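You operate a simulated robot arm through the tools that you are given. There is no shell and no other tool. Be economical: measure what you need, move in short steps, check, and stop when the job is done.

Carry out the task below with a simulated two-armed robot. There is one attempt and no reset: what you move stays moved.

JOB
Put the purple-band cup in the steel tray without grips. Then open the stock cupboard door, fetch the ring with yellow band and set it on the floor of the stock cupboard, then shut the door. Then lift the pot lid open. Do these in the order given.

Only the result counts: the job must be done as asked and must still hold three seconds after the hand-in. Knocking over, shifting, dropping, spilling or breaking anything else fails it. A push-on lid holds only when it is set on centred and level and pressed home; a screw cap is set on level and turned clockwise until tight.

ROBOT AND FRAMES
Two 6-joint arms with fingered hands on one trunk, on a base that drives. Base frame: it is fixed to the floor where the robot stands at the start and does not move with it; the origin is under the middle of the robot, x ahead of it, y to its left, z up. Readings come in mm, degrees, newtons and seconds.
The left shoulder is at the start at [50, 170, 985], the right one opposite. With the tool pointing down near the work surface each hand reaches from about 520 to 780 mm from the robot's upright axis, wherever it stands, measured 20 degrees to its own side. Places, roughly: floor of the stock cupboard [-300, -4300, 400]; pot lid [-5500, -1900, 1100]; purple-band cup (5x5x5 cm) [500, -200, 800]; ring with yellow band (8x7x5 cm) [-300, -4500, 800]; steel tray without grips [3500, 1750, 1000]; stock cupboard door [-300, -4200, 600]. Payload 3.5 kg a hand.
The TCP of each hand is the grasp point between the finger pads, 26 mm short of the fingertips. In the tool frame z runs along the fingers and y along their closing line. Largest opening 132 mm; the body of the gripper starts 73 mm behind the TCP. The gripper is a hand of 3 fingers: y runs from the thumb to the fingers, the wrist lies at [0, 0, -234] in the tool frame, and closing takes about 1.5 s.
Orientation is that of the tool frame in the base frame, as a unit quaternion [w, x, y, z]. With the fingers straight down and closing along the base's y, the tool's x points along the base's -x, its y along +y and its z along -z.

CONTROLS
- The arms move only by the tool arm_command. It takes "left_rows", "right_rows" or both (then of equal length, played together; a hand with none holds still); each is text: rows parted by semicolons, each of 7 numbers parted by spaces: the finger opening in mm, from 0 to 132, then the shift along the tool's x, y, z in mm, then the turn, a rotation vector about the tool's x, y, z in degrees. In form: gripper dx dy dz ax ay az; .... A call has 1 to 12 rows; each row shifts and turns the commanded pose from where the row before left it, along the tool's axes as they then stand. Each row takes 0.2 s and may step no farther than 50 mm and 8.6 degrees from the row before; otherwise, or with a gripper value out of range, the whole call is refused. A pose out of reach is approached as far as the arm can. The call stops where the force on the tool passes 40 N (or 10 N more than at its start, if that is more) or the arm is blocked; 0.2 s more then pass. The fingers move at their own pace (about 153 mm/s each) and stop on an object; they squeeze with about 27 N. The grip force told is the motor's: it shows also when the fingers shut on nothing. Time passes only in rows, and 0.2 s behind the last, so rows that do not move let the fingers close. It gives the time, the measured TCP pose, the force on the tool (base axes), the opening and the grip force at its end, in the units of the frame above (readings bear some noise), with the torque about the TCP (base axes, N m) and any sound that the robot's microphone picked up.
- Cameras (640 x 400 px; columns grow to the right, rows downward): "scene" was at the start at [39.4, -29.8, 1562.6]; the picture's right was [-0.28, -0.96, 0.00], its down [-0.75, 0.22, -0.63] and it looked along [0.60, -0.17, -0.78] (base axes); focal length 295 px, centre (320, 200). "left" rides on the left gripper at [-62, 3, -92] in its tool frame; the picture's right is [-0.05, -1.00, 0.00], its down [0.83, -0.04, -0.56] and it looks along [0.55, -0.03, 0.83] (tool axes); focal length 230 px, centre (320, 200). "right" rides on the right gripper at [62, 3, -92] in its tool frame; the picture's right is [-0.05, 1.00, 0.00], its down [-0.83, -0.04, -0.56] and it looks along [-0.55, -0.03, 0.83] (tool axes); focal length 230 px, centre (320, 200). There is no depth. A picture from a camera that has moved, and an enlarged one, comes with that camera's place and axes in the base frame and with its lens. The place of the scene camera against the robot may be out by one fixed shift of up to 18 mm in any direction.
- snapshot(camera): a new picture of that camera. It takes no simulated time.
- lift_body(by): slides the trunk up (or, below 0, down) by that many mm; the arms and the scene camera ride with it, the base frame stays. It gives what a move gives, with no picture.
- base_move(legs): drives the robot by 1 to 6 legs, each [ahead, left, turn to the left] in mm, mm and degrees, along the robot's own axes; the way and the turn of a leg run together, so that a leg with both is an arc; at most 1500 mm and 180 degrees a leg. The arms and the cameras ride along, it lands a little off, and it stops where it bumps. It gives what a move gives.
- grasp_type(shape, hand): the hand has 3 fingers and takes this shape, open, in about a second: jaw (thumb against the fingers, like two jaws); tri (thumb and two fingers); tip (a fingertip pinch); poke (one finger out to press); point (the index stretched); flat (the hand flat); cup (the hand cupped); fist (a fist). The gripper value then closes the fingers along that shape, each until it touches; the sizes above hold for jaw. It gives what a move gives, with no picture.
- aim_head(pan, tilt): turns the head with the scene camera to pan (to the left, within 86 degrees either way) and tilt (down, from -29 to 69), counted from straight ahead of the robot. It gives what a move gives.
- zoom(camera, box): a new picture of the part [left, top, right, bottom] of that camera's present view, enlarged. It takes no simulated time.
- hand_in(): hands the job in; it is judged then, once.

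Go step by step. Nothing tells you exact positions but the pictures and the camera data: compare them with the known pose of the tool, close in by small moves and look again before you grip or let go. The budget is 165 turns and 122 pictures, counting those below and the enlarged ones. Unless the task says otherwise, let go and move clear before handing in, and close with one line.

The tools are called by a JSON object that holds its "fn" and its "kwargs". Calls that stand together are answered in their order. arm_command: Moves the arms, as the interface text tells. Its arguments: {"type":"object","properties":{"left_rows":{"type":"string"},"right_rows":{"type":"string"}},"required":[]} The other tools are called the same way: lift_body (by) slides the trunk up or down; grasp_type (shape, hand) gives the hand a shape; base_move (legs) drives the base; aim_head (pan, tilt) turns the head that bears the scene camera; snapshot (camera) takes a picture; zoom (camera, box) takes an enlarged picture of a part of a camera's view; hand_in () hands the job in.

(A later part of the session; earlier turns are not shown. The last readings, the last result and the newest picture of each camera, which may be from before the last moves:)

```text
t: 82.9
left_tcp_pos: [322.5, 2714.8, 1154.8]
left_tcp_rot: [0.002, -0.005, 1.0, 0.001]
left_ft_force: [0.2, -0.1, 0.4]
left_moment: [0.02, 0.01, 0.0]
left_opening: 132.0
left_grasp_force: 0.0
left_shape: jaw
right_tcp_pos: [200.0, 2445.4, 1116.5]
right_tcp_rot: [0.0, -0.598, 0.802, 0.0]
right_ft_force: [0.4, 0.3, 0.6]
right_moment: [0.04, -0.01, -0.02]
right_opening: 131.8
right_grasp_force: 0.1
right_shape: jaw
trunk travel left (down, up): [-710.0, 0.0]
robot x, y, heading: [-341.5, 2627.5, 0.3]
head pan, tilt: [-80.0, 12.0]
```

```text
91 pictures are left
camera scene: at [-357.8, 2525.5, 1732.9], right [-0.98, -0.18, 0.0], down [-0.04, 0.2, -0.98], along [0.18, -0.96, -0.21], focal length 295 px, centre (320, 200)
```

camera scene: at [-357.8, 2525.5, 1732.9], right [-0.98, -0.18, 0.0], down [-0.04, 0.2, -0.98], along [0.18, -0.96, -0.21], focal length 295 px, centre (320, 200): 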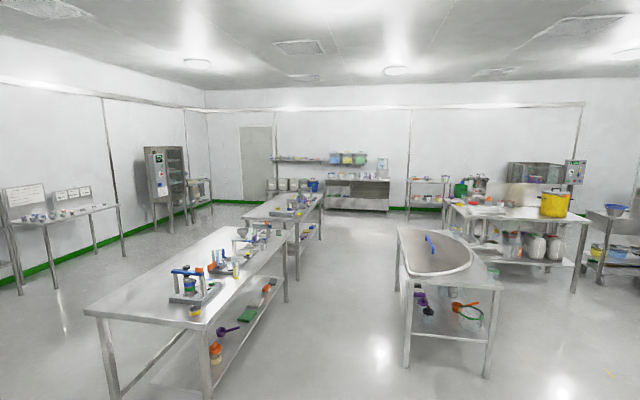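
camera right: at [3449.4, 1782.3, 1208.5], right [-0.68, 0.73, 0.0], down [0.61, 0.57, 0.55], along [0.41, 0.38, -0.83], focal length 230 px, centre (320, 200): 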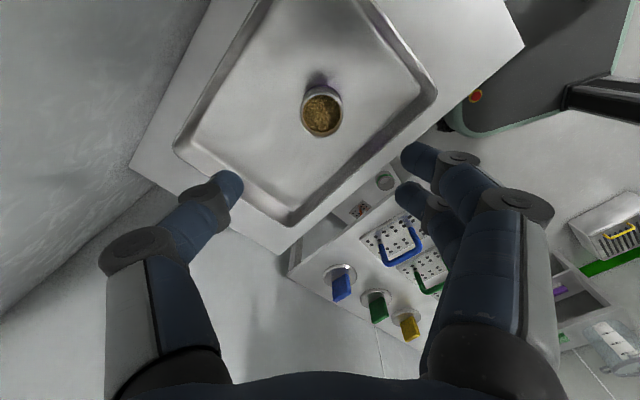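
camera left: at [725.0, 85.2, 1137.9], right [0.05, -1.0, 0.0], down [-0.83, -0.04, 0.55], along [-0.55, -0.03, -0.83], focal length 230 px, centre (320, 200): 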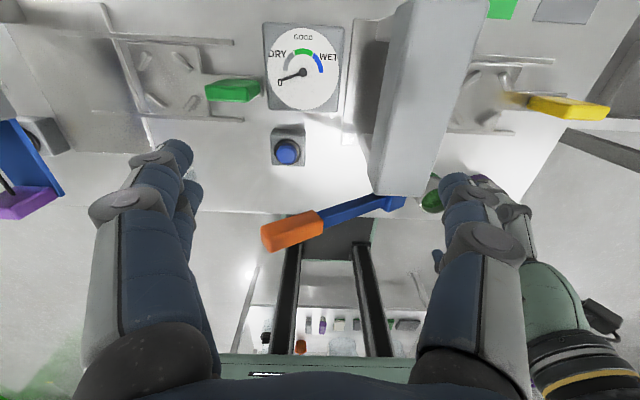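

A basin table stands to the west (x below -660), leaving a clear aisle to the main tables. I'll turn south and drive down the middle of it.

{"fn": "base_move", "kwargs": {"legs": [[0, 0, -90.5], [0, 230, 0], [1500, 0, 0], [1500, 0, 0], [1500, 0, 0], [800, 0, 0]]}}

{"fn": "aim_head", "kwargs": {"pan": 0, "tilt": 30}}

{"fn": "snapshot", "kwargs": {"camera": "scene"}}

```text
t: 113.4
left_tcp_pos: [-70.0, -3335.2, 1155.1]
left_tcp_rot: [0.001, 0.712, 0.702, 0.001]
left_ft_force: [0.0, -0.4, 0.3]
left_moment: [-0.02, -0.05, -0.05]
left_opening: 132.1
left_grasp_force: 0.1
left_shape: jaw
right_tcp_pos: [-334.8, -3204.3, 1115.7]
right_tcp_rot: [-0.001, 0.156, 0.988, 0.001]
right_ft_force: [-0.8, 0.6, 0.2]
right_moment: [0.04, 0.02, 0.01]
right_opening: 132.3
right_grasp_force: 0.0
right_shape: jaw
trunk travel left (down, up): [-710.0, 0.0]
robot x, y, heading: [-141.0, -2665.3, -90.9]
head pan, tilt: [-80.0, 12.0]
```

```text
t: 114.9
left_tcp_pos: [-69.7, -3334.8, 1155.4]
left_tcp_rot: [0.002, 0.713, 0.701, 0.0]
left_ft_force: [0.1, -0.4, 0.0]
left_moment: [-0.05, -0.03, 0.01]
left_opening: 132.0
left_grasp_force: 0.1
left_shape: jaw
right_tcp_pos: [-335.5, -3204.5, 1116.3]
right_tcp_rot: [-0.001, 0.156, 0.988, 0.0]
right_ft_force: [-0.3, 0.7, 0.0]
right_moment: [0.02, -0.03, -0.02]
right_opening: 132.1
right_grasp_force: 0.1
right_shape: jaw
trunk travel left (down, up): [-710.0, 0.0]
robot x, y, heading: [-144.9, -2668.4, -90.7]
head pan, tilt: [0.0, 30.0]
```

```text
90 pictures are left
camera scene: at [-136.3, -2727.3, 1703.9], right [-1.0, 0.01, 0.0], down [0.01, 0.5, -0.87], along [-0.01, -0.87, -0.5], focal length 295 px, centre (320, 200)
```

scene: 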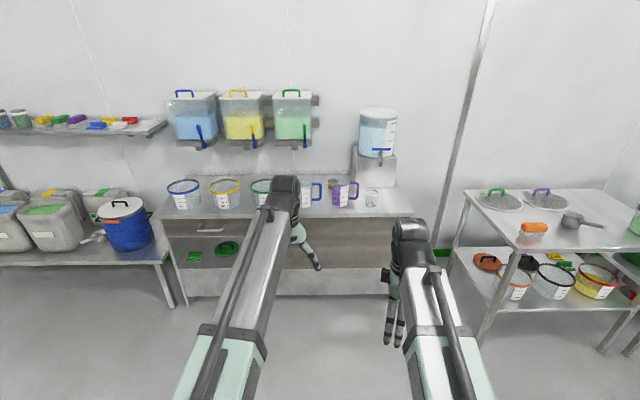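

The cupboard is ahead with measuring jugs on top. I'll zoom in on its parts.

{"fn": "zoom", "kwargs": {"camera": "scene", "box": [150, 165, 290, 300]}}

{"fn": "zoom", "kwargs": {"camera": "scene", "box": [280, 150, 440, 300]}}

```text
2.96 times, centred on (220, 232) of scene
camera zoom: at [-136.3, -2727.3, 1703.9], right [-1.0, 0.01, 0.0], down [0.01, 0.5, -0.87], along [-0.01, -0.87, -0.5], focal length 874 px, centre (616, 104)
```

zoom: 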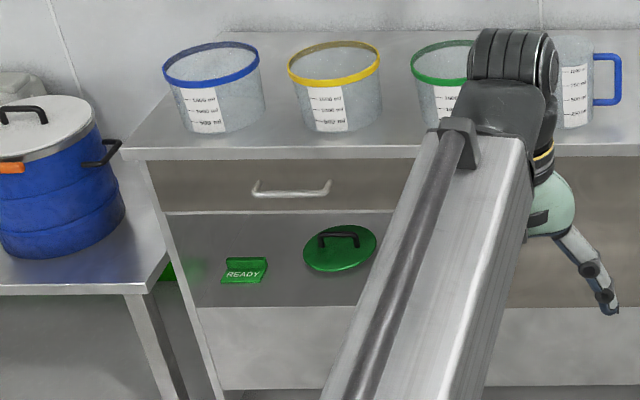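

```text
2.67 times, centred on (360, 225) of scene
camera zoom: at [-136.3, -2727.3, 1703.9], right [-1.0, 0.01, 0.0], down [0.01, 0.5, -0.87], along [-0.01, -0.87, -0.5], focal length 786 px, centre (213, 133)
```

zoom: 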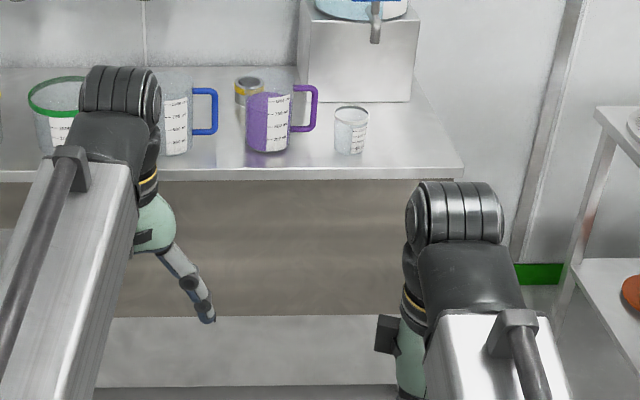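

The yellow-banded ring stands behind the purple jug on the cupboard top, near [-243, -4470, 830]. My arms hide the wooden door, so I'll shift left for a clear view.

{"fn": "base_move", "kwargs": {"legs": [[0, 550, 0]]}}

{"fn": "aim_head", "kwargs": {"pan": -25, "tilt": 30}}

{"fn": "snapshot", "kwargs": {"camera": "scene"}}

```text
t: 118.1
left_tcp_pos: [477.0, -3342.3, 1154.9]
left_tcp_rot: [0.0, 0.713, 0.701, 0.0]
left_ft_force: [-0.1, -0.4, 0.2]
left_moment: [-0.01, 0.03, 0.01]
left_opening: 132.1
left_grasp_force: 0.1
left_shape: jaw
right_tcp_pos: [212.6, -3213.0, 1116.4]
right_tcp_rot: [-0.001, 0.158, 0.987, 0.0]
right_ft_force: [-0.2, -0.6, -0.4]
right_moment: [0.0, 0.0, 0.0]
right_opening: 132.2
right_grasp_force: 0.1
right_shape: jaw
trunk travel left (down, up): [-710.0, 0.0]
robot x, y, heading: [406.2, -2675.1, -90.9]
head pan, tilt: [0.0, 30.0]
```

```text
t: 119.0
left_tcp_pos: [476.9, -3342.1, 1154.9]
left_tcp_rot: [0.002, 0.714, 0.701, 0.0]
left_ft_force: [-0.3, -0.4, -0.2]
left_moment: [-0.02, 0.02, 0.04]
left_opening: 132.0
left_grasp_force: 0.1
left_shape: jaw
right_tcp_pos: [212.3, -3212.5, 1116.9]
right_tcp_rot: [-0.001, 0.158, 0.988, -0.001]
right_ft_force: [0.0, 0.3, 0.2]
right_moment: [0.0, -0.02, 0.04]
right_opening: 131.8
right_grasp_force: 0.1
right_shape: jaw
trunk travel left (down, up): [-710.0, 0.0]
robot x, y, heading: [404.8, -2676.4, -91.0]
head pan, tilt: [-25.0, 30.0]
```

```text
87 pictures are left
camera scene: at [375.0, -2726.8, 1703.9], right [-0.9, 0.44, 0.0], down [0.22, 0.45, -0.87], along [-0.38, -0.78, -0.5], focal length 295 px, centre (320, 200)
```

scene: 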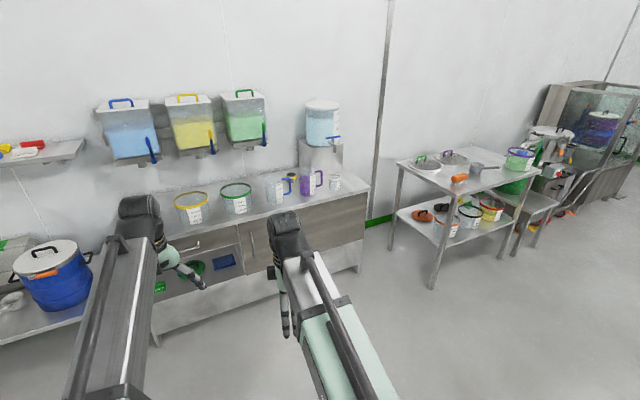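

{"fn": "zoom", "kwargs": {"camera": "scene", "box": [170, 150, 390, 310]}}

{"fn": "zoom", "kwargs": {"camera": "scene", "box": [260, 160, 350, 220]}}

```text
2.50 times, centred on (280, 230) of scene
camera zoom: at [375.0, -2726.8, 1703.9], right [-0.9, 0.44, 0.0], down [0.22, 0.45, -0.87], along [-0.38, -0.78, -0.5], focal length 737 px, centre (420, 125)
```

zoom: 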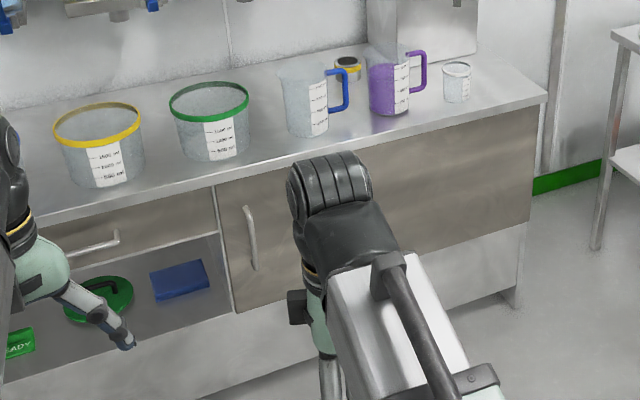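

```text
6.67 times, centred on (305, 190) of scene
camera zoom: at [375.0, -2726.8, 1703.9], right [-0.9, 0.44, 0.0], down [0.22, 0.45, -0.87], along [-0.38, -0.78, -0.5], focal length 1965 px, centre (420, 267)
```

zoom: 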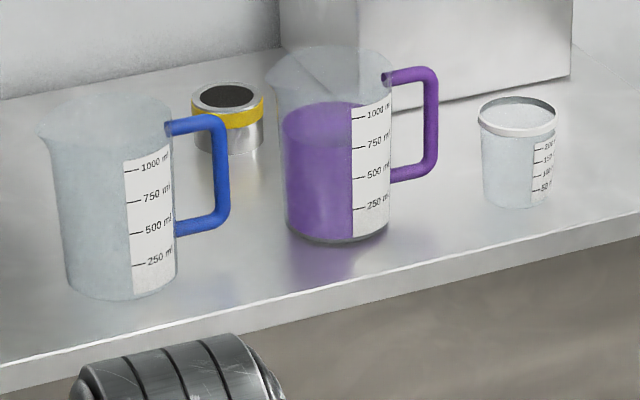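

The door looks like a single hinged leaf with a vertical handle near [135, -4135, 600] and its hinge on the right. The ring is at about [-245, -4465], well behind the jug at [-277, -4252]. I'll line up the left hand with the handle, lower the trunk and turn the hand to point ahead.

{"fn": "base_move", "kwargs": {"legs": [[0, -455, 1], [350, 0, 0]]}}

{"fn": "lift_body", "kwargs": {"by": -250}}

{"fn": "arm_command", "kwargs": {"left_rows": "132 0 0 0 0 -8.2 0;132 0 0 0 0 -8.2 0;132 0 0 0 0 -8.2 0;132 0 0 0 0 -8.2 0;132 0 0 0 0 -8.2 0;132 0 0 0 0 -8.2 0;132 0 0 0 0 -8.2 0;132 0 0 0 0 -8.2 0;132 0 0 0 0 -8.2 0;132 0 0 0 0 -8.2 0;132 0 0 0 0 -8 0;132 0 0 0 0 0 0"}}

{"fn": "aim_head", "kwargs": {"pan": 0, "tilt": 40}}

{"fn": "snapshot", "kwargs": {"camera": "scene"}}

{"fn": "snapshot", "kwargs": {"camera": "left"}}

```text
t: 123.6
left_tcp_pos: [39.0, -3684.9, 1154.4]
left_tcp_rot: [0.001, 0.705, 0.709, 0.001]
left_ft_force: [-0.4, 0.4, -0.2]
left_moment: [0.02, 0.01, -0.04]
left_opening: 131.9
left_grasp_force: 0.0
left_shape: jaw
right_tcp_pos: [-228.0, -3562.2, 1116.9]
right_tcp_rot: [-0.001, 0.147, 0.989, 0.001]
right_ft_force: [-1.2, -0.3, -1.1]
right_moment: [0.02, 0.03, 0.0]
right_opening: 131.8
right_grasp_force: 0.0
right_shape: jaw
trunk travel left (down, up): [-710.0, 0.0]
robot x, y, heading: [-44.7, -3022.3, -89.8]
head pan, tilt: [-25.0, 30.0]
```

```text
t: 126.2
left_tcp_pos: [39.7, -3683.9, 905.5]
left_tcp_rot: [0.001, 0.705, 0.709, 0.0]
left_ft_force: [-0.6, 0.1, 0.1]
left_moment: [0.0, 0.03, 0.02]
left_opening: 131.8
left_grasp_force: 0.2
left_shape: jaw
right_tcp_pos: [-227.8, -3561.2, 866.8]
right_tcp_rot: [-0.001, 0.147, 0.989, -0.001]
right_ft_force: [0.0, -0.9, 0.1]
right_moment: [0.0, -0.02, 0.0]
right_opening: 132.1
right_grasp_force: 0.1
right_shape: jaw
trunk travel left (down, up): [-460.0, 250.0]
robot x, y, heading: [-47.6, -3021.8, -89.5]
head pan, tilt: [-25.0, 30.0]
```

```text
t: 128.8
left_tcp_pos: [21.6, -3713.9, 912.6]
left_tcp_rot: [0.452, 0.549, 0.515, -0.479]
left_ft_force: [-1.0, -0.2, -0.5]
left_moment: [0.0, 0.03, -0.02]
left_opening: 132.0
left_grasp_force: 0.0
left_shape: jaw
left hand out of reach, approached as far as the arm can: row 8, 9, 10, 11
right_tcp_pos: [-228.3, -3561.0, 866.3]
right_tcp_rot: [-0.001, 0.147, 0.989, -0.001]
right_ft_force: [-0.3, -0.1, 0.0]
right_moment: [-0.01, -0.01, 0.03]
right_opening: 132.0
right_grasp_force: 0.1
right_shape: jaw
trunk travel left (down, up): [-460.0, 250.0]
robot x, y, heading: [-45.2, -3022.8, -90.0]
head pan, tilt: [-25.0, 30.0]
```

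```text
t: 129.7
left_tcp_pos: [21.0, -3714.1, 915.2]
left_tcp_rot: [0.453, 0.548, 0.515, -0.479]
left_ft_force: [-0.2, 0.4, 0.0]
left_moment: [-0.03, -0.03, 0.01]
left_opening: 131.8
left_grasp_force: 0.0
left_shape: jaw
right_tcp_pos: [-228.5, -3561.8, 867.2]
right_tcp_rot: [0.0, 0.146, 0.989, 0.0]
right_ft_force: [0.8, -0.1, 0.5]
right_moment: [-0.02, 0.02, 0.01]
right_opening: 131.8
right_grasp_force: 0.0
right_shape: jaw
trunk travel left (down, up): [-460.0, 250.0]
robot x, y, heading: [-48.7, -3017.5, -89.6]
head pan, tilt: [0.0, 40.0]
```

```text
84 pictures are left
camera scene: at [-38.7, -3074.2, 1438.5], right [-1.0, -0.01, 0.0], down [0.0, 0.64, -0.77], along [0.0, -0.77, -0.64], focal length 295 px, centre (320, 200)
```

scene: 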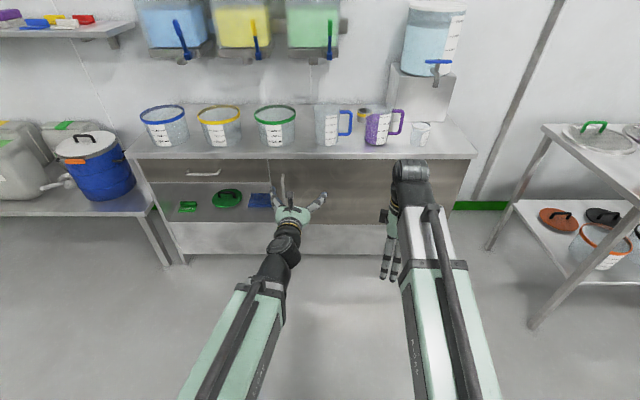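

```text
83 pictures are left
camera left: at [28.9, -3630.4, 987.0], right [-1.0, 0.05, 0.05], down [0.0, 0.66, -0.75], along [-0.07, -0.75, -0.66], focal length 230 px, centre (320, 200)
```

left: 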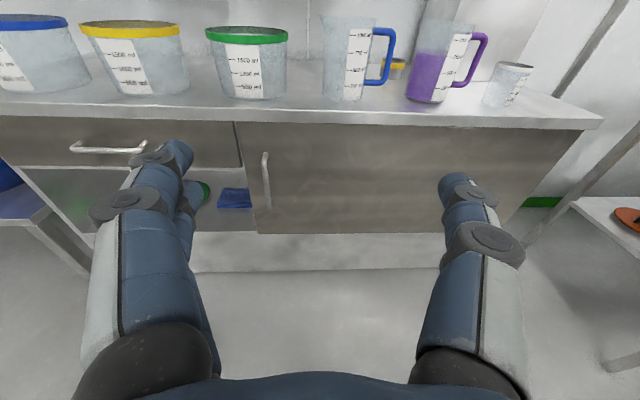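

The left hand now points ahead, and the handle measures near [131, -4135, 606]. I'll lower the trunk by 305 mm and drive closer.

{"fn": "lift_body", "kwargs": {"by": -305}}

{"fn": "base_move", "kwargs": {"legs": [[280, 108, 0]]}}

{"fn": "snapshot", "kwargs": {"camera": "left"}}

```text
t: 132.7
left_tcp_pos: [20.8, -3714.5, 609.1]
left_tcp_rot: [0.452, 0.549, 0.515, -0.479]
left_ft_force: [0.1, -0.7, -0.2]
left_moment: [0.01, -0.02, -0.02]
left_opening: 131.8
left_grasp_force: 0.1
left_shape: jaw
right_tcp_pos: [-227.5, -3560.4, 562.1]
right_tcp_rot: [-0.001, 0.147, 0.989, 0.0]
right_ft_force: [-0.1, -0.9, -0.3]
right_moment: [0.0, 0.02, -0.03]
right_opening: 131.9
right_grasp_force: 0.1
right_shape: jaw
trunk travel left (down, up): [-155.0, 555.0]
robot x, y, heading: [-45.6, -3018.1, -89.7]
head pan, tilt: [0.0, 40.0]
```

```text
t: 134.7
left_tcp_pos: [132.4, -3996.1, 609.2]
left_tcp_rot: [0.452, 0.549, 0.515, -0.479]
left_ft_force: [-0.3, 0.2, 0.2]
left_moment: [0.0, 0.01, 0.0]
left_opening: 131.9
left_grasp_force: 0.1
left_shape: jaw
right_tcp_pos: [-118.0, -3841.4, 560.4]
right_tcp_rot: [-0.001, 0.146, 0.989, 0.0]
right_ft_force: [0.7, -0.3, -0.2]
right_moment: [0.03, 0.01, 0.03]
right_opening: 132.0
right_grasp_force: 0.1
right_shape: jaw
trunk travel left (down, up): [-155.0, 555.0]
robot x, y, heading: [62.1, -3300.4, -89.7]
head pan, tilt: [0.0, 40.0]
```

```text
82 pictures are left
camera left: at [139.0, -3910.9, 682.0], right [-1.0, 0.05, 0.05], down [0.0, 0.66, -0.75], along [-0.07, -0.75, -0.66], focal length 230 px, centre (320, 200)
```

left: 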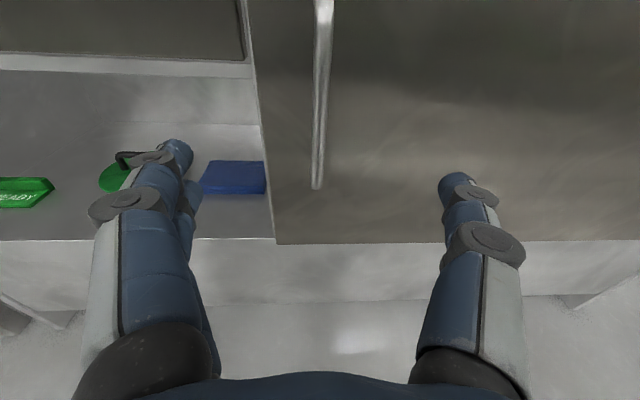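

The handle is nearly centred ahead of the hand. I'll advance along the fingers with a narrower opening.

{"fn": "arm_command", "kwargs": {"left_rows": "90 0 0 30 0 0 0;90 0 0 30 0 0 0;90 0 0 30 0 0 0;90 0 0 0 0 0 0"}}

{"fn": "snapshot", "kwargs": {"camera": "left"}}

```text
t: 135.7
left_tcp_pos: [126.4, -4083.2, 596.5]
left_tcp_rot: [0.453, 0.548, 0.516, -0.478]
left_ft_force: [0.0, 0.8, -0.2]
left_moment: [0.0, -0.02, -0.02]
left_opening: 90.4
left_grasp_force: 0.0
left_shape: jaw
right_tcp_pos: [-116.1, -3840.5, 561.3]
right_tcp_rot: [-0.001, 0.146, 0.989, 0.0]
right_ft_force: [-1.1, -0.5, 0.0]
right_moment: [0.03, 0.01, 0.0]
right_opening: 131.9
right_grasp_force: 0.1
right_shape: jaw
trunk travel left (down, up): [-155.0, 555.0]
robot x, y, heading: [65.3, -3301.5, -89.7]
head pan, tilt: [0.0, 40.0]
```

```text
81 pictures are left
camera left: at [133.5, -3999.6, 670.2], right [-1.0, 0.05, 0.05], down [0.0, 0.66, -0.75], along [-0.07, -0.75, -0.66], focal length 230 px, centre (320, 200)
```

left: 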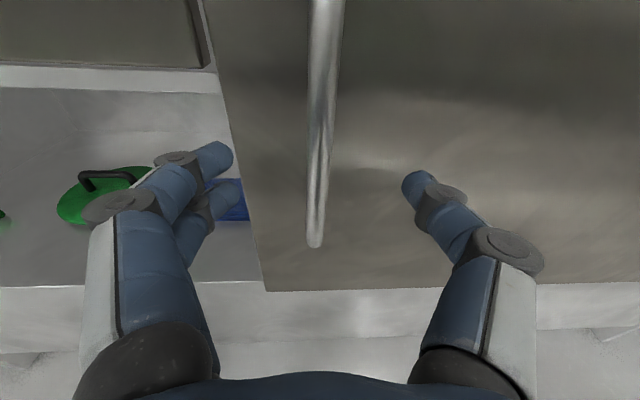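

About 30 mm remain to the bar. I'll advance and then close on it.

{"fn": "arm_command", "kwargs": {"left_rows": "90 0 0 15 0 0 0;90 0 0 15 0 0 0;90 0 0 0 0 0 0;0 0 0 0 0 0 0;0 0 0 0 0 0 0;0 0 0 0 0 0 0;0 0 0 0 0 0 0;0 0 0 0 0 0 0;0 0 0 0 0 0 0"}}

{"fn": "snapshot", "kwargs": {"camera": "left"}}

```text
t: 137.7
left_tcp_pos: [124.8, -4114.3, 591.7]
left_tcp_rot: [0.452, 0.549, 0.515, -0.479]
left_ft_force: [-4.7, -1.3, -0.6]
left_moment: [-0.04, -0.07, 0.01]
left_opening: 0.0
left_grasp_force: 26.7
left_shape: jaw
right_tcp_pos: [-117.5, -3841.8, 561.5]
right_tcp_rot: [-0.001, 0.145, 0.989, 0.0]
right_ft_force: [1.1, 0.3, 0.3]
right_moment: [-0.01, 0.01, 0.01]
right_opening: 132.0
right_grasp_force: 0.0
right_shape: jaw
trunk travel left (down, up): [-155.0, 555.0]
robot x, y, heading: [65.1, -3297.0, -89.9]
head pan, tilt: [0.0, 40.0]
```

```text
80 pictures are left
camera left: at [131.1, -4029.0, 665.8], right [-1.0, 0.05, 0.05], down [0.0, 0.66, -0.75], along [-0.07, -0.75, -0.66], focal length 230 px, centre (320, 200)
```

left: 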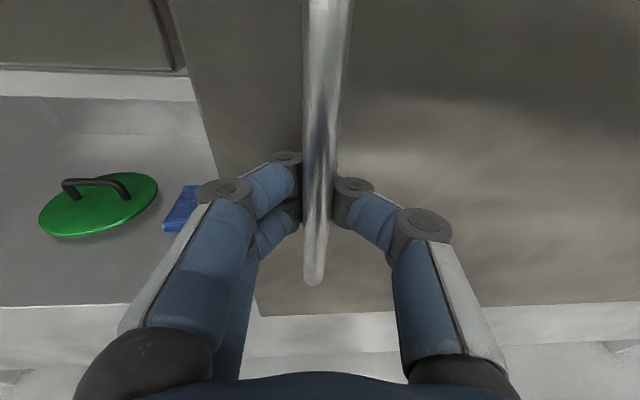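

The fingers are closed around the bar. I'll pull back gently to see how the door moves.

{"fn": "arm_command", "kwargs": {"left_rows": "0 0 0 -10 0 0 0;0 0 0 -15 0 0 0;0 0 0 -15 0 0 0;0 0 0 0 0 0 0"}}

{"fn": "snapshot", "kwargs": {"camera": "left"}}

```text
t: 138.7
left_tcp_pos: [124.8, -4074.6, 596.8]
left_tcp_rot: [0.452, 0.549, 0.515, -0.479]
left_ft_force: [-17.9, -2.2, -10.6]
left_moment: [-0.01, -0.1, 0.05]
left_opening: 0.0
left_grasp_force: 27.1
left_shape: jaw
right_tcp_pos: [-117.3, -3840.6, 560.7]
right_tcp_rot: [-0.001, 0.146, 0.989, 0.001]
right_ft_force: [0.8, -0.6, 0.8]
right_moment: [0.05, 0.02, 0.0]
right_opening: 131.9
right_grasp_force: 0.0
right_shape: jaw
trunk travel left (down, up): [-155.0, 555.0]
robot x, y, heading: [59.8, -3301.5, -89.5]
head pan, tilt: [0.0, 40.0]
```

```text
79 pictures are left
camera left: at [131.8, -3990.0, 670.3], right [-1.0, 0.06, 0.05], down [0.0, 0.66, -0.75], along [-0.07, -0.75, -0.66], focal length 230 px, centre (320, 200)
```

left: 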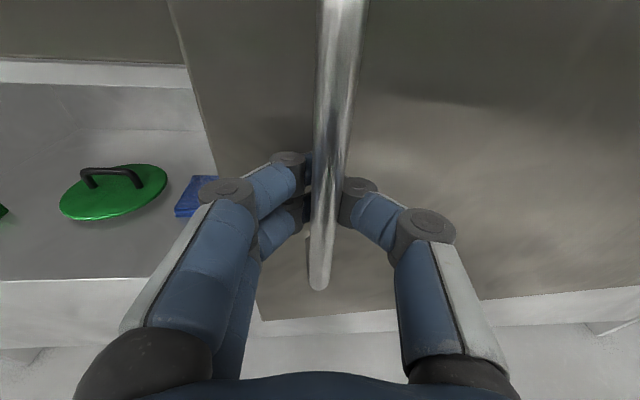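

The door is hinged on the right and is opening. I'll back the base along the arc in short legs.

{"fn": "base_move", "kwargs": {"legs": [[-112, -20, 0], [-107, -34, 0]]}}

{"fn": "snapshot", "kwargs": {"camera": "left"}}

```text
t: 140.8
left_tcp_pos: [70.5, -3855.4, 598.4]
left_tcp_rot: [0.452, 0.549, 0.515, -0.479]
left_ft_force: [-11.8, -5.4, -4.2]
left_moment: [-0.06, -0.02, 0.08]
left_opening: 0.0
left_grasp_force: 27.5
left_shape: jaw
right_tcp_pos: [-174.2, -3623.9, 560.7]
right_tcp_rot: [-0.001, 0.145, 0.989, 0.001]
right_ft_force: [0.9, -0.5, 0.0]
right_moment: [0.0, 0.0, 0.03]
right_opening: 131.8
right_grasp_force: 0.0
right_shape: jaw
trunk travel left (down, up): [-155.0, 555.0]
robot x, y, heading: [9.1, -3081.7, -89.6]
head pan, tilt: [0.0, 40.0]
```

```text
78 pictures are left
camera left: at [77.3, -3771.8, 671.2], right [-1.0, 0.05, 0.05], down [0.0, 0.66, -0.75], along [-0.07, -0.75, -0.66], focal length 230 px, centre (320, 200)
```

left: 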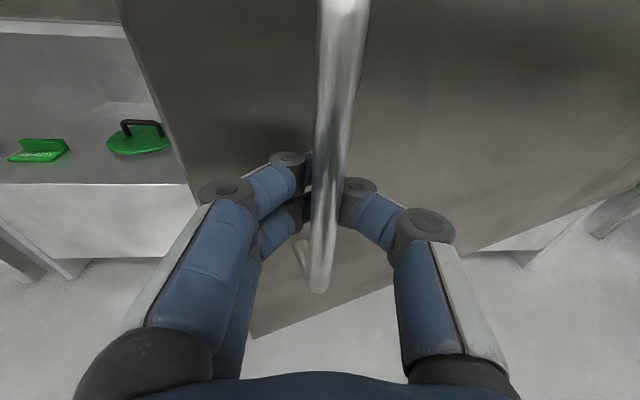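

That's working smoothly, so I'll keep going along the arc.

{"fn": "base_move", "kwargs": {"legs": [[-100, -47, 0], [-93, -60, 0], [-66, -55, 0], [-60, -63, 0]]}}

{"fn": "snapshot", "kwargs": {"camera": "left"}}

{"fn": "snapshot", "kwargs": {"camera": "scene"}}

```text
t: 144.1
left_tcp_pos: [-156.7, -3539.9, 597.4]
left_tcp_rot: [0.452, 0.549, 0.515, -0.479]
left_ft_force: [-8.1, -9.9, 0.3]
left_moment: [-0.01, 0.0, 0.14]
left_opening: 0.0
left_grasp_force: 27.4
left_shape: jaw
right_tcp_pos: [-400.8, -3307.1, 561.9]
right_tcp_rot: [-0.001, 0.145, 0.989, 0.0]
right_ft_force: [-1.3, -0.2, 0.4]
right_moment: [-0.01, 0.0, -0.01]
right_opening: 132.0
right_grasp_force: 0.0
right_shape: jaw
trunk travel left (down, up): [-155.0, 555.0]
robot x, y, heading: [-218.0, -2765.1, -89.4]
head pan, tilt: [0.0, 40.0]
```

```text
77 pictures are left
camera left: at [-149.7, -3455.9, 671.2], right [-1.0, 0.05, 0.05], down [0.0, 0.66, -0.75], along [-0.07, -0.75, -0.66], focal length 230 px, centre (320, 200)
```

left: 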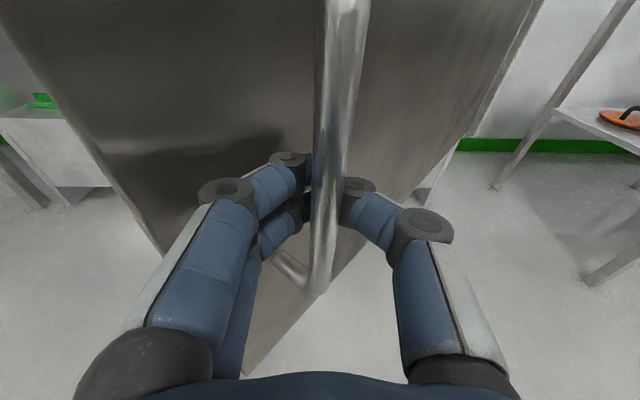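

```text
76 pictures are left
camera scene: at [-212.3, -2821.3, 1133.5], right [-1.0, -0.01, 0.0], down [0.0, 0.64, -0.77], along [0.01, -0.77, -0.64], focal length 295 px, centre (320, 200)
```

scene: 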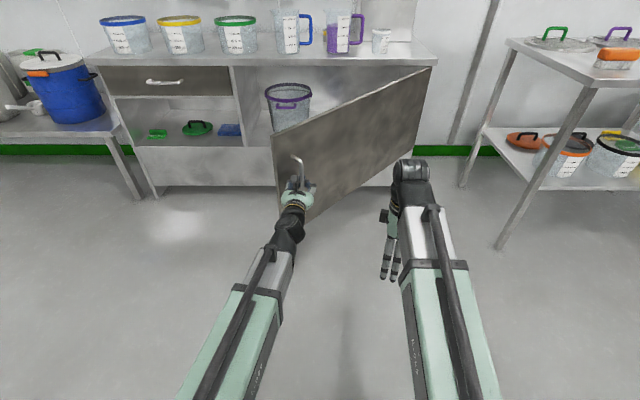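

The door is at about 45° and I can see a strainer basket inside. I'll open it further by arcing the base with a slight left turn so the hand follows the handle.

{"fn": "base_move", "kwargs": {"legs": [[-64, -183, 7.5], [-65, -185, 7.5]]}}

{"fn": "snapshot", "kwargs": {"camera": "scene"}}

```text
t: 146.8
left_tcp_pos: [-341.6, -3419.8, 597.6]
left_tcp_rot: [0.51, 0.477, 0.582, -0.416]
left_ft_force: [-1.9, -4.1, -0.7]
left_moment: [-0.02, -0.02, 0.09]
left_opening: 0.0
left_grasp_force: 27.1
left_shape: jaw
right_tcp_pos: [-636.7, -3258.9, 561.6]
right_tcp_rot: [-0.001, 0.017, 1.0, 0.0]
right_ft_force: [0.2, -0.7, 0.6]
right_moment: [-0.01, -0.01, 0.01]
right_opening: 131.9
right_grasp_force: 0.0
right_shape: jaw
trunk travel left (down, up): [-155.0, 555.0]
robot x, y, heading: [-595.9, -2691.7, -74.8]
head pan, tilt: [0.0, 40.0]
```

```text
75 pictures are left
camera scene: at [-581.7, -2741.9, 1133.5], right [-0.96, -0.26, 0.0], down [-0.17, 0.62, -0.77], along [0.2, -0.74, -0.64], focal length 295 px, centre (320, 200)
```

scene: 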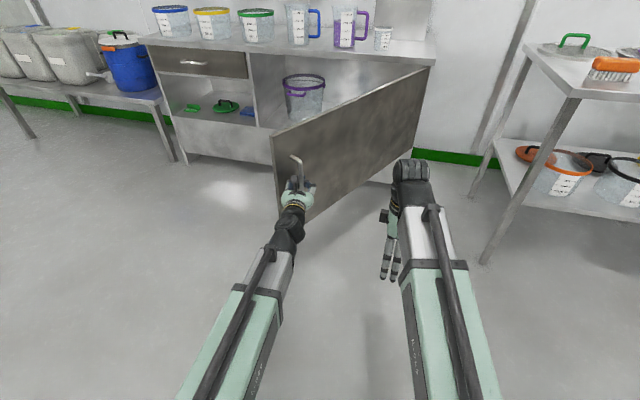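

It's at about 60° now; I'll repeat the arc for another 15°.

{"fn": "base_move", "kwargs": {"legs": [[-64, -183, 7.5], [-65, -185, 7.5]]}}

{"fn": "snapshot", "kwargs": {"camera": "scene"}}

```text
t: 149.6
left_tcp_pos: [-550.3, -3352.3, 598.1]
left_tcp_rot: [0.56, 0.397, 0.639, -0.346]
left_ft_force: [-0.1, -2.4, -0.9]
left_moment: [0.01, 0.01, -0.03]
left_opening: 0.1
left_grasp_force: 26.8
left_shape: jaw
right_tcp_pos: [-877.5, -3271.7, 562.1]
right_tcp_rot: [-0.001, -0.113, 0.994, -0.001]
right_ft_force: [1.3, 0.6, 0.1]
right_moment: [0.0, 0.02, -0.03]
right_opening: 132.1
right_grasp_force: 0.1
right_shape: jaw
trunk travel left (down, up): [-155.0, 555.0]
robot x, y, heading: [-990.5, -2713.1, -59.8]
head pan, tilt: [0.0, 40.0]
```

```text
74 pictures are left
camera scene: at [-959.0, -2760.5, 1133.5], right [-0.86, -0.5, 0.0], down [-0.32, 0.56, -0.77], along [0.39, -0.66, -0.64], focal length 295 px, centre (320, 200)
```

scene: 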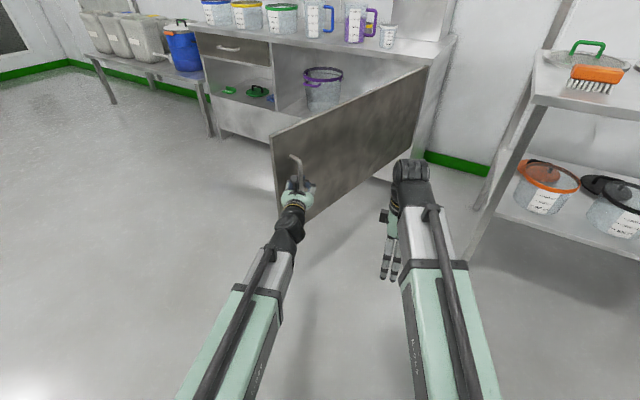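

The door is at about 75°, which is enough. I'll release the handle, draw back and check it stays put.

{"fn": "arm_command", "kwargs": {"left_rows": "120 0 0 0 0 0 0;120 0 0 0 0 0 0;120 0 0 0 0 0 0;120 0 0 0 0 0 0;120 0 0 -15 0 0 0;120 0 0 -30 0 0 0;120 0 0 -30 0 0 0;120 0 0 0 0 0 0"}}

{"fn": "snapshot", "kwargs": {"camera": "left"}}

```text
t: 151.4
left_tcp_pos: [-583.0, -3286.6, 608.9]
left_tcp_rot: [0.56, 0.397, 0.639, -0.347]
left_ft_force: [-0.3, -0.1, 0.8]
left_moment: [-0.02, -0.01, 0.03]
left_opening: 119.5
left_grasp_force: 0.0
left_shape: jaw
right_tcp_pos: [-877.7, -3271.2, 561.6]
right_tcp_rot: [-0.001, -0.114, 0.994, 0.0]
right_ft_force: [0.7, -0.9, -0.4]
right_moment: [0.01, -0.01, 0.05]
right_opening: 131.9
right_grasp_force: 0.1
right_shape: jaw
trunk travel left (down, up): [-155.0, 555.0]
robot x, y, heading: [-986.0, -2710.9, -59.9]
head pan, tilt: [0.0, 40.0]
```

```text
73 pictures are left
camera left: at [-618.7, -3209.2, 681.6], right [-0.89, -0.45, 0.05], down [-0.33, 0.57, -0.75], along [0.31, -0.69, -0.66], focal length 230 px, centre (320, 200)
```

left: 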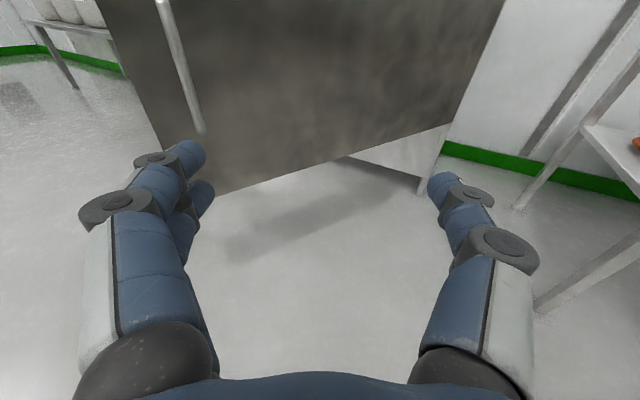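

After release the handle seems to have moved back toward closed. I'll wait a moment and look again to see whether the door is drifting.

{"fn": "arm_command", "kwargs": {"left_rows": "120 0 0 0 0 0 0;120 0 0 0 0 0 0;120 0 0 0 0 0 0;120 0 0 0 0 0 0;120 0 0 0 0 0 0;120 0 0 0 0 0 0;120 0 0 0 0 0 0;120 0 0 0 0 0 0"}}

{"fn": "snapshot", "kwargs": {"camera": "left"}}

```text
t: 153.2
left_tcp_pos: [-583.7, -3286.5, 608.0]
left_tcp_rot: [0.56, 0.398, 0.639, -0.346]
left_ft_force: [-0.1, 0.1, 0.6]
left_moment: [0.03, 0.04, 0.03]
left_opening: 120.0
left_grasp_force: 0.1
left_shape: jaw
right_tcp_pos: [-877.4, -3272.6, 561.5]
right_tcp_rot: [-0.001, -0.113, 0.994, 0.0]
right_ft_force: [-0.2, 0.0, -0.8]
right_moment: [0.03, 0.0, 0.01]
right_opening: 131.9
right_grasp_force: 0.0
right_shape: jaw
trunk travel left (down, up): [-155.0, 555.0]
robot x, y, heading: [-988.5, -2713.4, -60.1]
head pan, tilt: [0.0, 40.0]
```

```text
72 pictures are left
camera left: at [-618.6, -3209.3, 681.5], right [-0.89, -0.45, 0.05], down [-0.33, 0.57, -0.75], along [0.31, -0.69, -0.66], focal length 230 px, centre (320, 200)
```

left: 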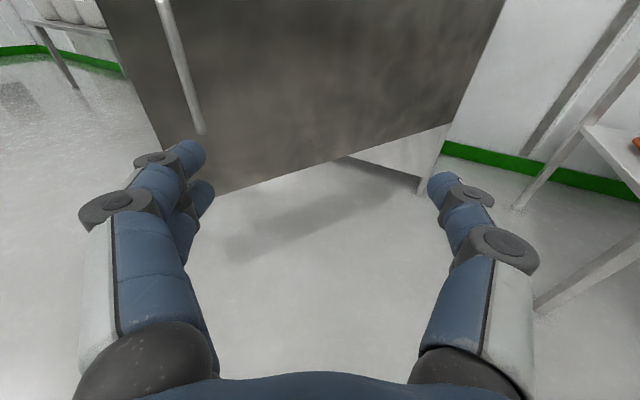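

The door is stable at about 58°. I'll go round its edge and use the right hand to push it wider from the inside.

{"fn": "base_move", "kwargs": {"legs": [[-80, 0, 0], [0, 700, 0], [0, 0, -30], [0, 574, 0], [590, 0, 0]]}}

{"fn": "snapshot", "kwargs": {"camera": "scene"}}

```text
t: 165.0
left_tcp_pos: [210.4, -3579.6, 609.8]
left_tcp_rot: [0.449, 0.551, 0.512, -0.481]
left_ft_force: [-0.7, -0.3, 0.5]
left_moment: [0.03, -0.01, 0.0]
left_opening: 119.9
left_grasp_force: 0.2
left_shape: jaw
right_tcp_pos: [-36.1, -3418.0, 562.1]
right_tcp_rot: [-0.001, 0.152, 0.988, 0.0]
right_ft_force: [0.4, 0.3, 0.2]
right_moment: [-0.02, -0.01, -0.02]
right_opening: 132.0
right_grasp_force: 0.1
right_shape: jaw
trunk travel left (down, up): [-155.0, 555.0]
robot x, y, heading: [152.4, -2880.3, -90.2]
head pan, tilt: [0.0, 40.0]
```

```text
71 pictures are left
camera scene: at [158.3, -2933.4, 1133.5], right [-1.0, 0.0, 0.0], down [0.0, 0.64, -0.77], along [0.0, -0.77, -0.64], focal length 295 px, centre (320, 200)
```

scene: 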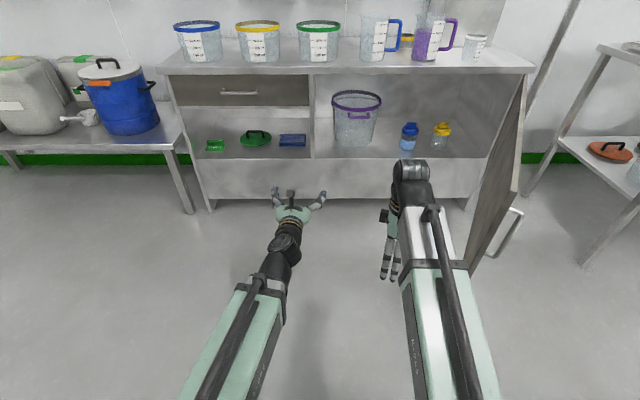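

The door is at about 58°, and inside I see a basket, a blue bottle and a yellow bottle. I'll strafe right so the right hand pushes the door wider.

{"fn": "base_move", "kwargs": {"legs": [[0, -300, 0], [0, -200, 0]]}}

{"fn": "snapshot", "kwargs": {"camera": "scene"}}

```text
t: 166.4
left_tcp_pos: [70.5, -3578.2, 608.4]
left_tcp_rot: [0.449, 0.552, 0.512, -0.482]
left_ft_force: [0.1, 0.6, -0.5]
left_moment: [-0.01, -0.01, 0.01]
left_opening: 119.7
left_grasp_force: 0.0
left_shape: jaw
right_tcp_pos: [-172.4, -3413.8, 562.6]
right_tcp_rot: [0.001, 0.156, 0.988, 0.005]
right_ft_force: [1.6, 2.2, 1.3]
right_moment: [-0.28, 0.16, -0.15]
right_opening: 131.9
right_grasp_force: 0.0
right_shape: jaw
trunk travel left (down, up): [-155.0, 555.0]
robot x, y, heading: [15.1, -2880.0, -90.2]
head pan, tilt: [0.0, 40.0]
stopped in leg 1: the force on the tool passed its limit at 81 N (the readings are from after the stop); the commanded pose is now the measured one
```

```text
70 pictures are left
camera scene: at [18.3, -2932.8, 1133.5], right [-1.0, 0.0, 0.0], down [0.0, 0.64, -0.77], along [0.0, -0.77, -0.64], focal length 295 px, centre (320, 200)
```

scene: 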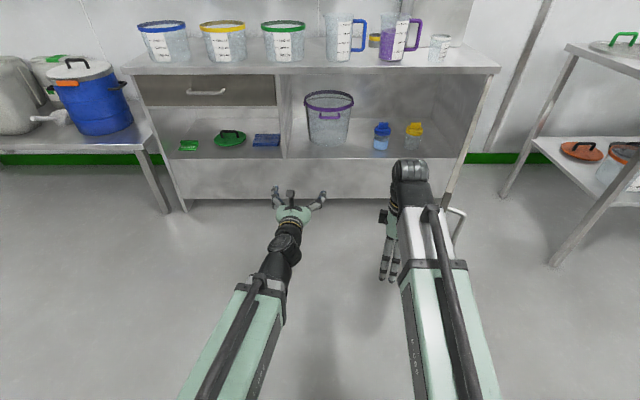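

The contact was too abrupt and stopped the base. I'll use short slow legs to push the door gently.

{"fn": "base_move", "kwargs": {"legs": [[0, -15, 0], [0, -20, 0], [0, -25, 0], [0, -30, 0], [0, -30, 0], [0, -30, 0]]}}

{"fn": "snapshot", "kwargs": {"camera": "right"}}

```text
t: 167.2
left_tcp_pos: [62.6, -3578.3, 608.4]
left_tcp_rot: [0.45, 0.551, 0.513, -0.481]
left_ft_force: [0.2, -0.4, -0.6]
left_moment: [0.01, -0.05, 0.0]
left_opening: 119.8
left_grasp_force: 0.0
left_shape: jaw
right_tcp_pos: [-178.5, -3410.1, 563.1]
right_tcp_rot: [0.002, 0.159, 0.987, 0.01]
right_ft_force: [3.1, 4.0, 2.2]
right_moment: [-0.44, 0.33, -0.32]
right_opening: 131.9
right_grasp_force: 0.0
right_shape: jaw
trunk travel left (down, up): [-155.0, 555.0]
robot x, y, heading: [3.8, -2877.8, -90.2]
head pan, tilt: [0.0, 40.0]
stopped in leg 1: the force on the tool passed its limit at 51 N (the readings are from after the stop); the commanded pose is now the measured one
```

```text
69 pictures are left
camera right: at [-236.4, -3389.7, 652.8], right [0.36, 0.93, 0.02], down [0.77, -0.31, 0.55], along [0.52, -0.19, -0.83], focal length 230 px, centre (320, 200)
```

right: 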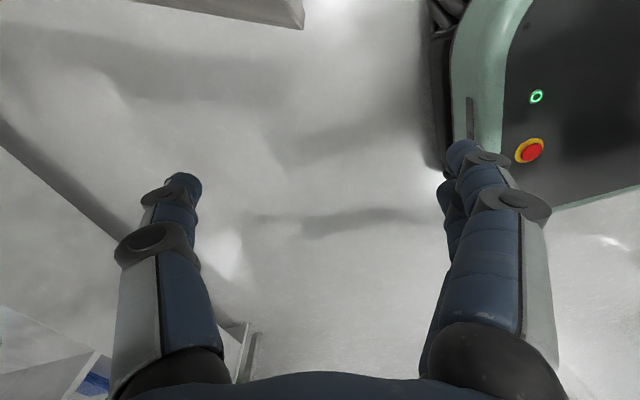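

The hand's camera is jamming against the door's end face. I'll back off left, go further in past the edge, and push on the inner face.

{"fn": "base_move", "kwargs": {"legs": [[0, 120, 0], [200, 0, 0], [0, -50, 0], [0, -25, 0]]}}

{"fn": "snapshot", "kwargs": {"camera": "scene"}}

```text
t: 170.5
left_tcp_pos: [108.3, -3775.9, 607.4]
left_tcp_rot: [0.45, 0.551, 0.512, -0.481]
left_ft_force: [0.1, 0.3, 0.7]
left_moment: [-0.02, -0.03, -0.01]
left_opening: 120.0
left_grasp_force: 0.0
left_shape: jaw
right_tcp_pos: [-131.5, -3609.4, 561.9]
right_tcp_rot: [0.001, 0.157, 0.988, 0.01]
right_ft_force: [0.1, 0.5, 0.5]
right_moment: [-0.02, 0.0, 0.01]
right_opening: 131.8
right_grasp_force: 0.1
right_shape: jaw
trunk travel left (down, up): [-155.0, 555.0]
robot x, y, heading: [46.3, -3077.2, -89.8]
head pan, tilt: [0.0, 40.0]
```

```text
68 pictures are left
camera scene: at [55.1, -3130.4, 1133.5], right [-1.0, 0.0, 0.0], down [0.0, 0.64, -0.77], along [0.0, -0.77, -0.64], focal length 295 px, centre (320, 200)
```

scene: 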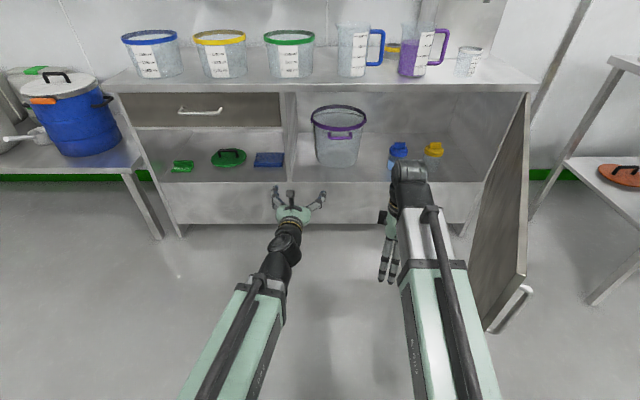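

The hand is now inside the door's edge. I'll push slowly to the right on the inner face.

{"fn": "base_move", "kwargs": {"legs": [[0, -110, 0], [0, -30, 0], [0, -30, 0], [0, -40, 0], [0, -40, 0], [0, -40, 0]]}}

{"fn": "snapshot", "kwargs": {"camera": "scene"}}

```text
t: 174.0
left_tcp_pos: [-181.8, -3774.2, 608.3]
left_tcp_rot: [0.451, 0.55, 0.512, -0.481]
left_ft_force: [-0.2, 0.3, -0.2]
left_moment: [0.0, -0.02, 0.01]
left_opening: 119.7
left_grasp_force: 0.1
left_shape: jaw
right_tcp_pos: [-423.4, -3609.5, 561.4]
right_tcp_rot: [0.001, 0.156, 0.988, 0.009]
right_ft_force: [-0.3, -0.8, -0.2]
right_moment: [0.01, -0.03, 0.03]
right_opening: 131.9
right_grasp_force: 0.1
right_shape: jaw
trunk travel left (down, up): [-155.0, 555.0]
robot x, y, heading: [-242.6, -3076.1, -90.3]
head pan, tilt: [0.0, 40.0]
```

```text
67 pictures are left
camera scene: at [-236.0, -3130.0, 1133.5], right [-1.0, 0.0, 0.0], down [0.0, 0.64, -0.77], along [0.0, -0.77, -0.64], focal length 295 px, centre (320, 200)
```

scene: 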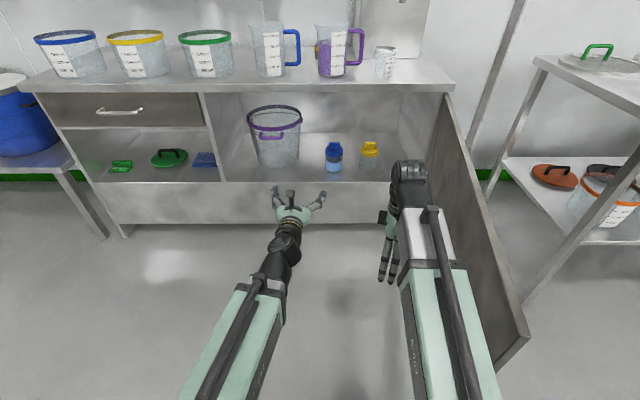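

The door is now around 80°, and the free floor space is right of the yellow bottle near x=-595. I'll push the door a bit wider with the arm alone.

{"fn": "arm_command", "kwargs": {"right_rows": "132 14 -5 0 0 0 0;132 14 -5 0 0 0 0;132 14 -5 0 0 0 0;132 14 -5 0 0 0 0;132 14 -5 0 0 0 0;132 14 -5 0 0 0 0;132 14 -5 0 0 0 0;132 14 -5 0 0 0 0;132 14 -5 0 0 0 0;132 14 -5 0 0 0 0;132 14 -5 0 0 0 0;132 14 -5 0 0 0 0"}}

{"fn": "arm_command", "kwargs": {"right_rows": "132 -40 14 0 0 0 0;132 -40 14 0 0 0 0;132 -40 14 0 0 0 0;132 -40 14 0 0 0 0"}}

{"fn": "snapshot", "kwargs": {"camera": "scene"}}

```text
t: 176.6
left_tcp_pos: [-182.3, -3775.4, 608.3]
left_tcp_rot: [0.451, 0.55, 0.512, -0.481]
left_ft_force: [-0.1, -0.4, 0.5]
left_moment: [-0.04, -0.03, -0.02]
left_opening: 120.1
left_grasp_force: 0.1
left_shape: jaw
right_tcp_pos: [-509.2, -3629.9, 559.9]
right_tcp_rot: [0.001, 0.16, 0.987, 0.009]
right_ft_force: [-0.5, -0.1, -0.2]
right_moment: [0.01, 0.02, 0.02]
right_opening: 132.0
right_grasp_force: 0.1
right_shape: jaw
right hand out of reach, approached as far as the arm can: row 6, 7, 8, 9, 10, 11, 12
trunk travel left (down, up): [-155.0, 555.0]
robot x, y, heading: [-241.9, -3079.4, -90.0]
head pan, tilt: [0.0, 40.0]
```

```text
t: 177.6
left_tcp_pos: [-181.6, -3775.2, 608.8]
left_tcp_rot: [0.451, 0.55, 0.513, -0.48]
left_ft_force: [1.0, 0.6, 0.2]
left_moment: [-0.03, 0.02, 0.04]
left_opening: 119.9
left_grasp_force: 0.1
left_shape: jaw
right_tcp_pos: [-340.1, -3628.4, 561.5]
right_tcp_rot: [0.001, 0.156, 0.988, 0.009]
right_ft_force: [-0.5, 0.1, 0.1]
right_moment: [-0.01, -0.02, -0.02]
right_opening: 131.8
right_grasp_force: 0.0
right_shape: jaw
trunk travel left (down, up): [-155.0, 555.0]
robot x, y, heading: [-244.1, -3074.5, -90.1]
head pan, tilt: [0.0, 40.0]
```

```text
66 pictures are left
camera scene: at [-236.3, -3130.0, 1133.5], right [-1.0, 0.0, 0.0], down [0.0, 0.64, -0.77], along [0.0, -0.77, -0.64], focal length 295 px, centre (320, 200)
```

scene: 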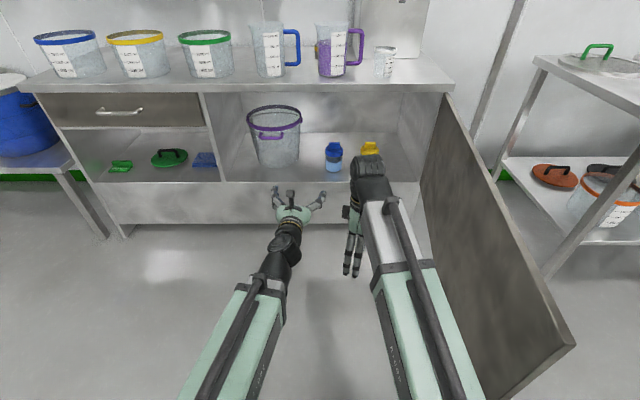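

The door is wide enough. Next I'll turn the left hand back to pointing down and yaw the right hand so its fingers close sideways with a slight rightward azimuth.

{"fn": "arm_command", "kwargs": {"left_rows": "132 0 0 0 0 8.2 0;132 0 0 0 0 8.2 0;132 0 0 0 0 8.2 0;132 0 0 0 0 8.2 0;132 0 0 0 0 8.2 0;132 0 0 0 0 8.2 0;132 0 0 0 0 8.2 0;132 0 0 0 0 8.2 0;132 0 0 0 0 8.2 0;132 0 0 0 0 8.2 0;132 0 0 0 0 0 0", "right_rows": "132 0 0 0 0 0 8.4;132 0 0 0 0 0 8.4;132 0 0 0 0 0 8.4;132 0 0 0 0 0 8.4;132 0 0 0 0 0 8.4;132 0 0 0 0 0 8.4;132 0 0 0 0 0 8.4;132 0 0 0 0 0 8.4;132 0 0 0 0 0 8.4;132 0 0 0 0 0 8.4;132 0 0 0 0 0 8.4"}}

{"fn": "lift_body", "kwargs": {"by": 555}}

```text
t: 180.0
left_tcp_pos: [-181.9, -3775.4, 608.1]
left_tcp_rot: [0.003, 0.731, 0.682, -0.001]
left_ft_force: [0.3, -0.6, 0.2]
left_moment: [0.0, 0.02, 0.01]
left_opening: 131.8
left_grasp_force: 0.1
left_shape: jaw
right_tcp_pos: [-340.6, -3628.3, 560.3]
right_tcp_rot: [-0.006, 0.822, 0.57, 0.009]
right_ft_force: [0.2, 0.4, 0.3]
right_moment: [-0.01, 0.03, 0.01]
right_opening: 131.9
right_grasp_force: 0.0
right_shape: jaw
trunk travel left (down, up): [-155.0, 555.0]
robot x, y, heading: [-244.8, -3079.6, -90.2]
head pan, tilt: [0.0, 40.0]
```

```text
refused: 555 is not a number from -400 to 400
```

The right hand is yawed as wanted. I'll raise the trunk in two lifts, draw the left hand back and tilt the right hand 30° forward.

{"fn": "lift_body", "kwargs": {"by": 400}}

{"fn": "lift_body", "kwargs": {"by": 155}}

{"fn": "arm_command", "kwargs": {"left_rows": "132 40 0 0 0 0 0;132 40 0 0 0 0 0;132 40 0 0 0 0 0;132 20 0 0 0 0 0;132 0 0 0 0 0 0", "right_rows": "100 0 0 0 0 -7.5 0;100 0 0 0 0 -7.5 0;100 0 0 0 0 -7.5 0;100 0 0 0 0 -7.5 0;100 0 0 0 0 0 0"}}

```text
t: 183.9
left_tcp_pos: [-181.4, -3776.0, 1007.9]
left_tcp_rot: [0.004, 0.731, 0.682, -0.001]
left_ft_force: [-0.3, -0.3, 0.1]
left_moment: [0.0, 0.03, 0.04]
left_opening: 131.9
left_grasp_force: 0.0
left_shape: jaw
right_tcp_pos: [-339.9, -3626.3, 960.3]
right_tcp_rot: [-0.006, 0.821, 0.571, 0.008]
right_ft_force: [-0.1, -0.4, 0.1]
right_moment: [0.01, -0.01, -0.04]
right_opening: 131.8
right_grasp_force: 0.1
right_shape: jaw
trunk travel left (down, up): [-555.0, 155.0]
robot x, y, heading: [-242.1, -3079.2, -90.1]
head pan, tilt: [0.0, 40.0]
```

```text
t: 185.7
left_tcp_pos: [-181.6, -3775.2, 1163.5]
left_tcp_rot: [0.003, 0.731, 0.683, -0.001]
left_ft_force: [0.8, -0.6, -0.6]
left_moment: [0.01, 0.01, 0.0]
left_opening: 131.8
left_grasp_force: 0.0
left_shape: jaw
right_tcp_pos: [-341.0, -3627.4, 1114.4]
right_tcp_rot: [-0.005, 0.821, 0.571, 0.007]
right_ft_force: [0.2, -0.5, -0.1]
right_moment: [0.03, 0.01, -0.01]
right_opening: 131.7
right_grasp_force: 0.1
right_shape: jaw
trunk travel left (down, up): [-710.0, 0.0]
robot x, y, heading: [-242.8, -3075.3, -89.9]
head pan, tilt: [0.0, 40.0]
```

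```text
t: 186.8
left_tcp_pos: [-173.6, -3635.1, 1163.2]
left_tcp_rot: [0.004, 0.731, 0.683, -0.001]
left_ft_force: [-0.2, 0.3, -1.0]
left_moment: [0.03, -0.01, 0.0]
left_opening: 131.8
left_grasp_force: 0.2
left_shape: jaw
right_tcp_pos: [-341.0, -3628.3, 1116.4]
right_tcp_rot: [0.142, 0.796, 0.552, -0.204]
right_ft_force: [0.6, -0.6, 0.2]
right_moment: [-0.01, -0.01, 0.0]
right_opening: 100.3
right_grasp_force: 0.1
right_shape: jaw
trunk travel left (down, up): [-710.0, 0.0]
robot x, y, heading: [-242.4, -3078.1, -90.3]
head pan, tilt: [0.0, 40.0]
```

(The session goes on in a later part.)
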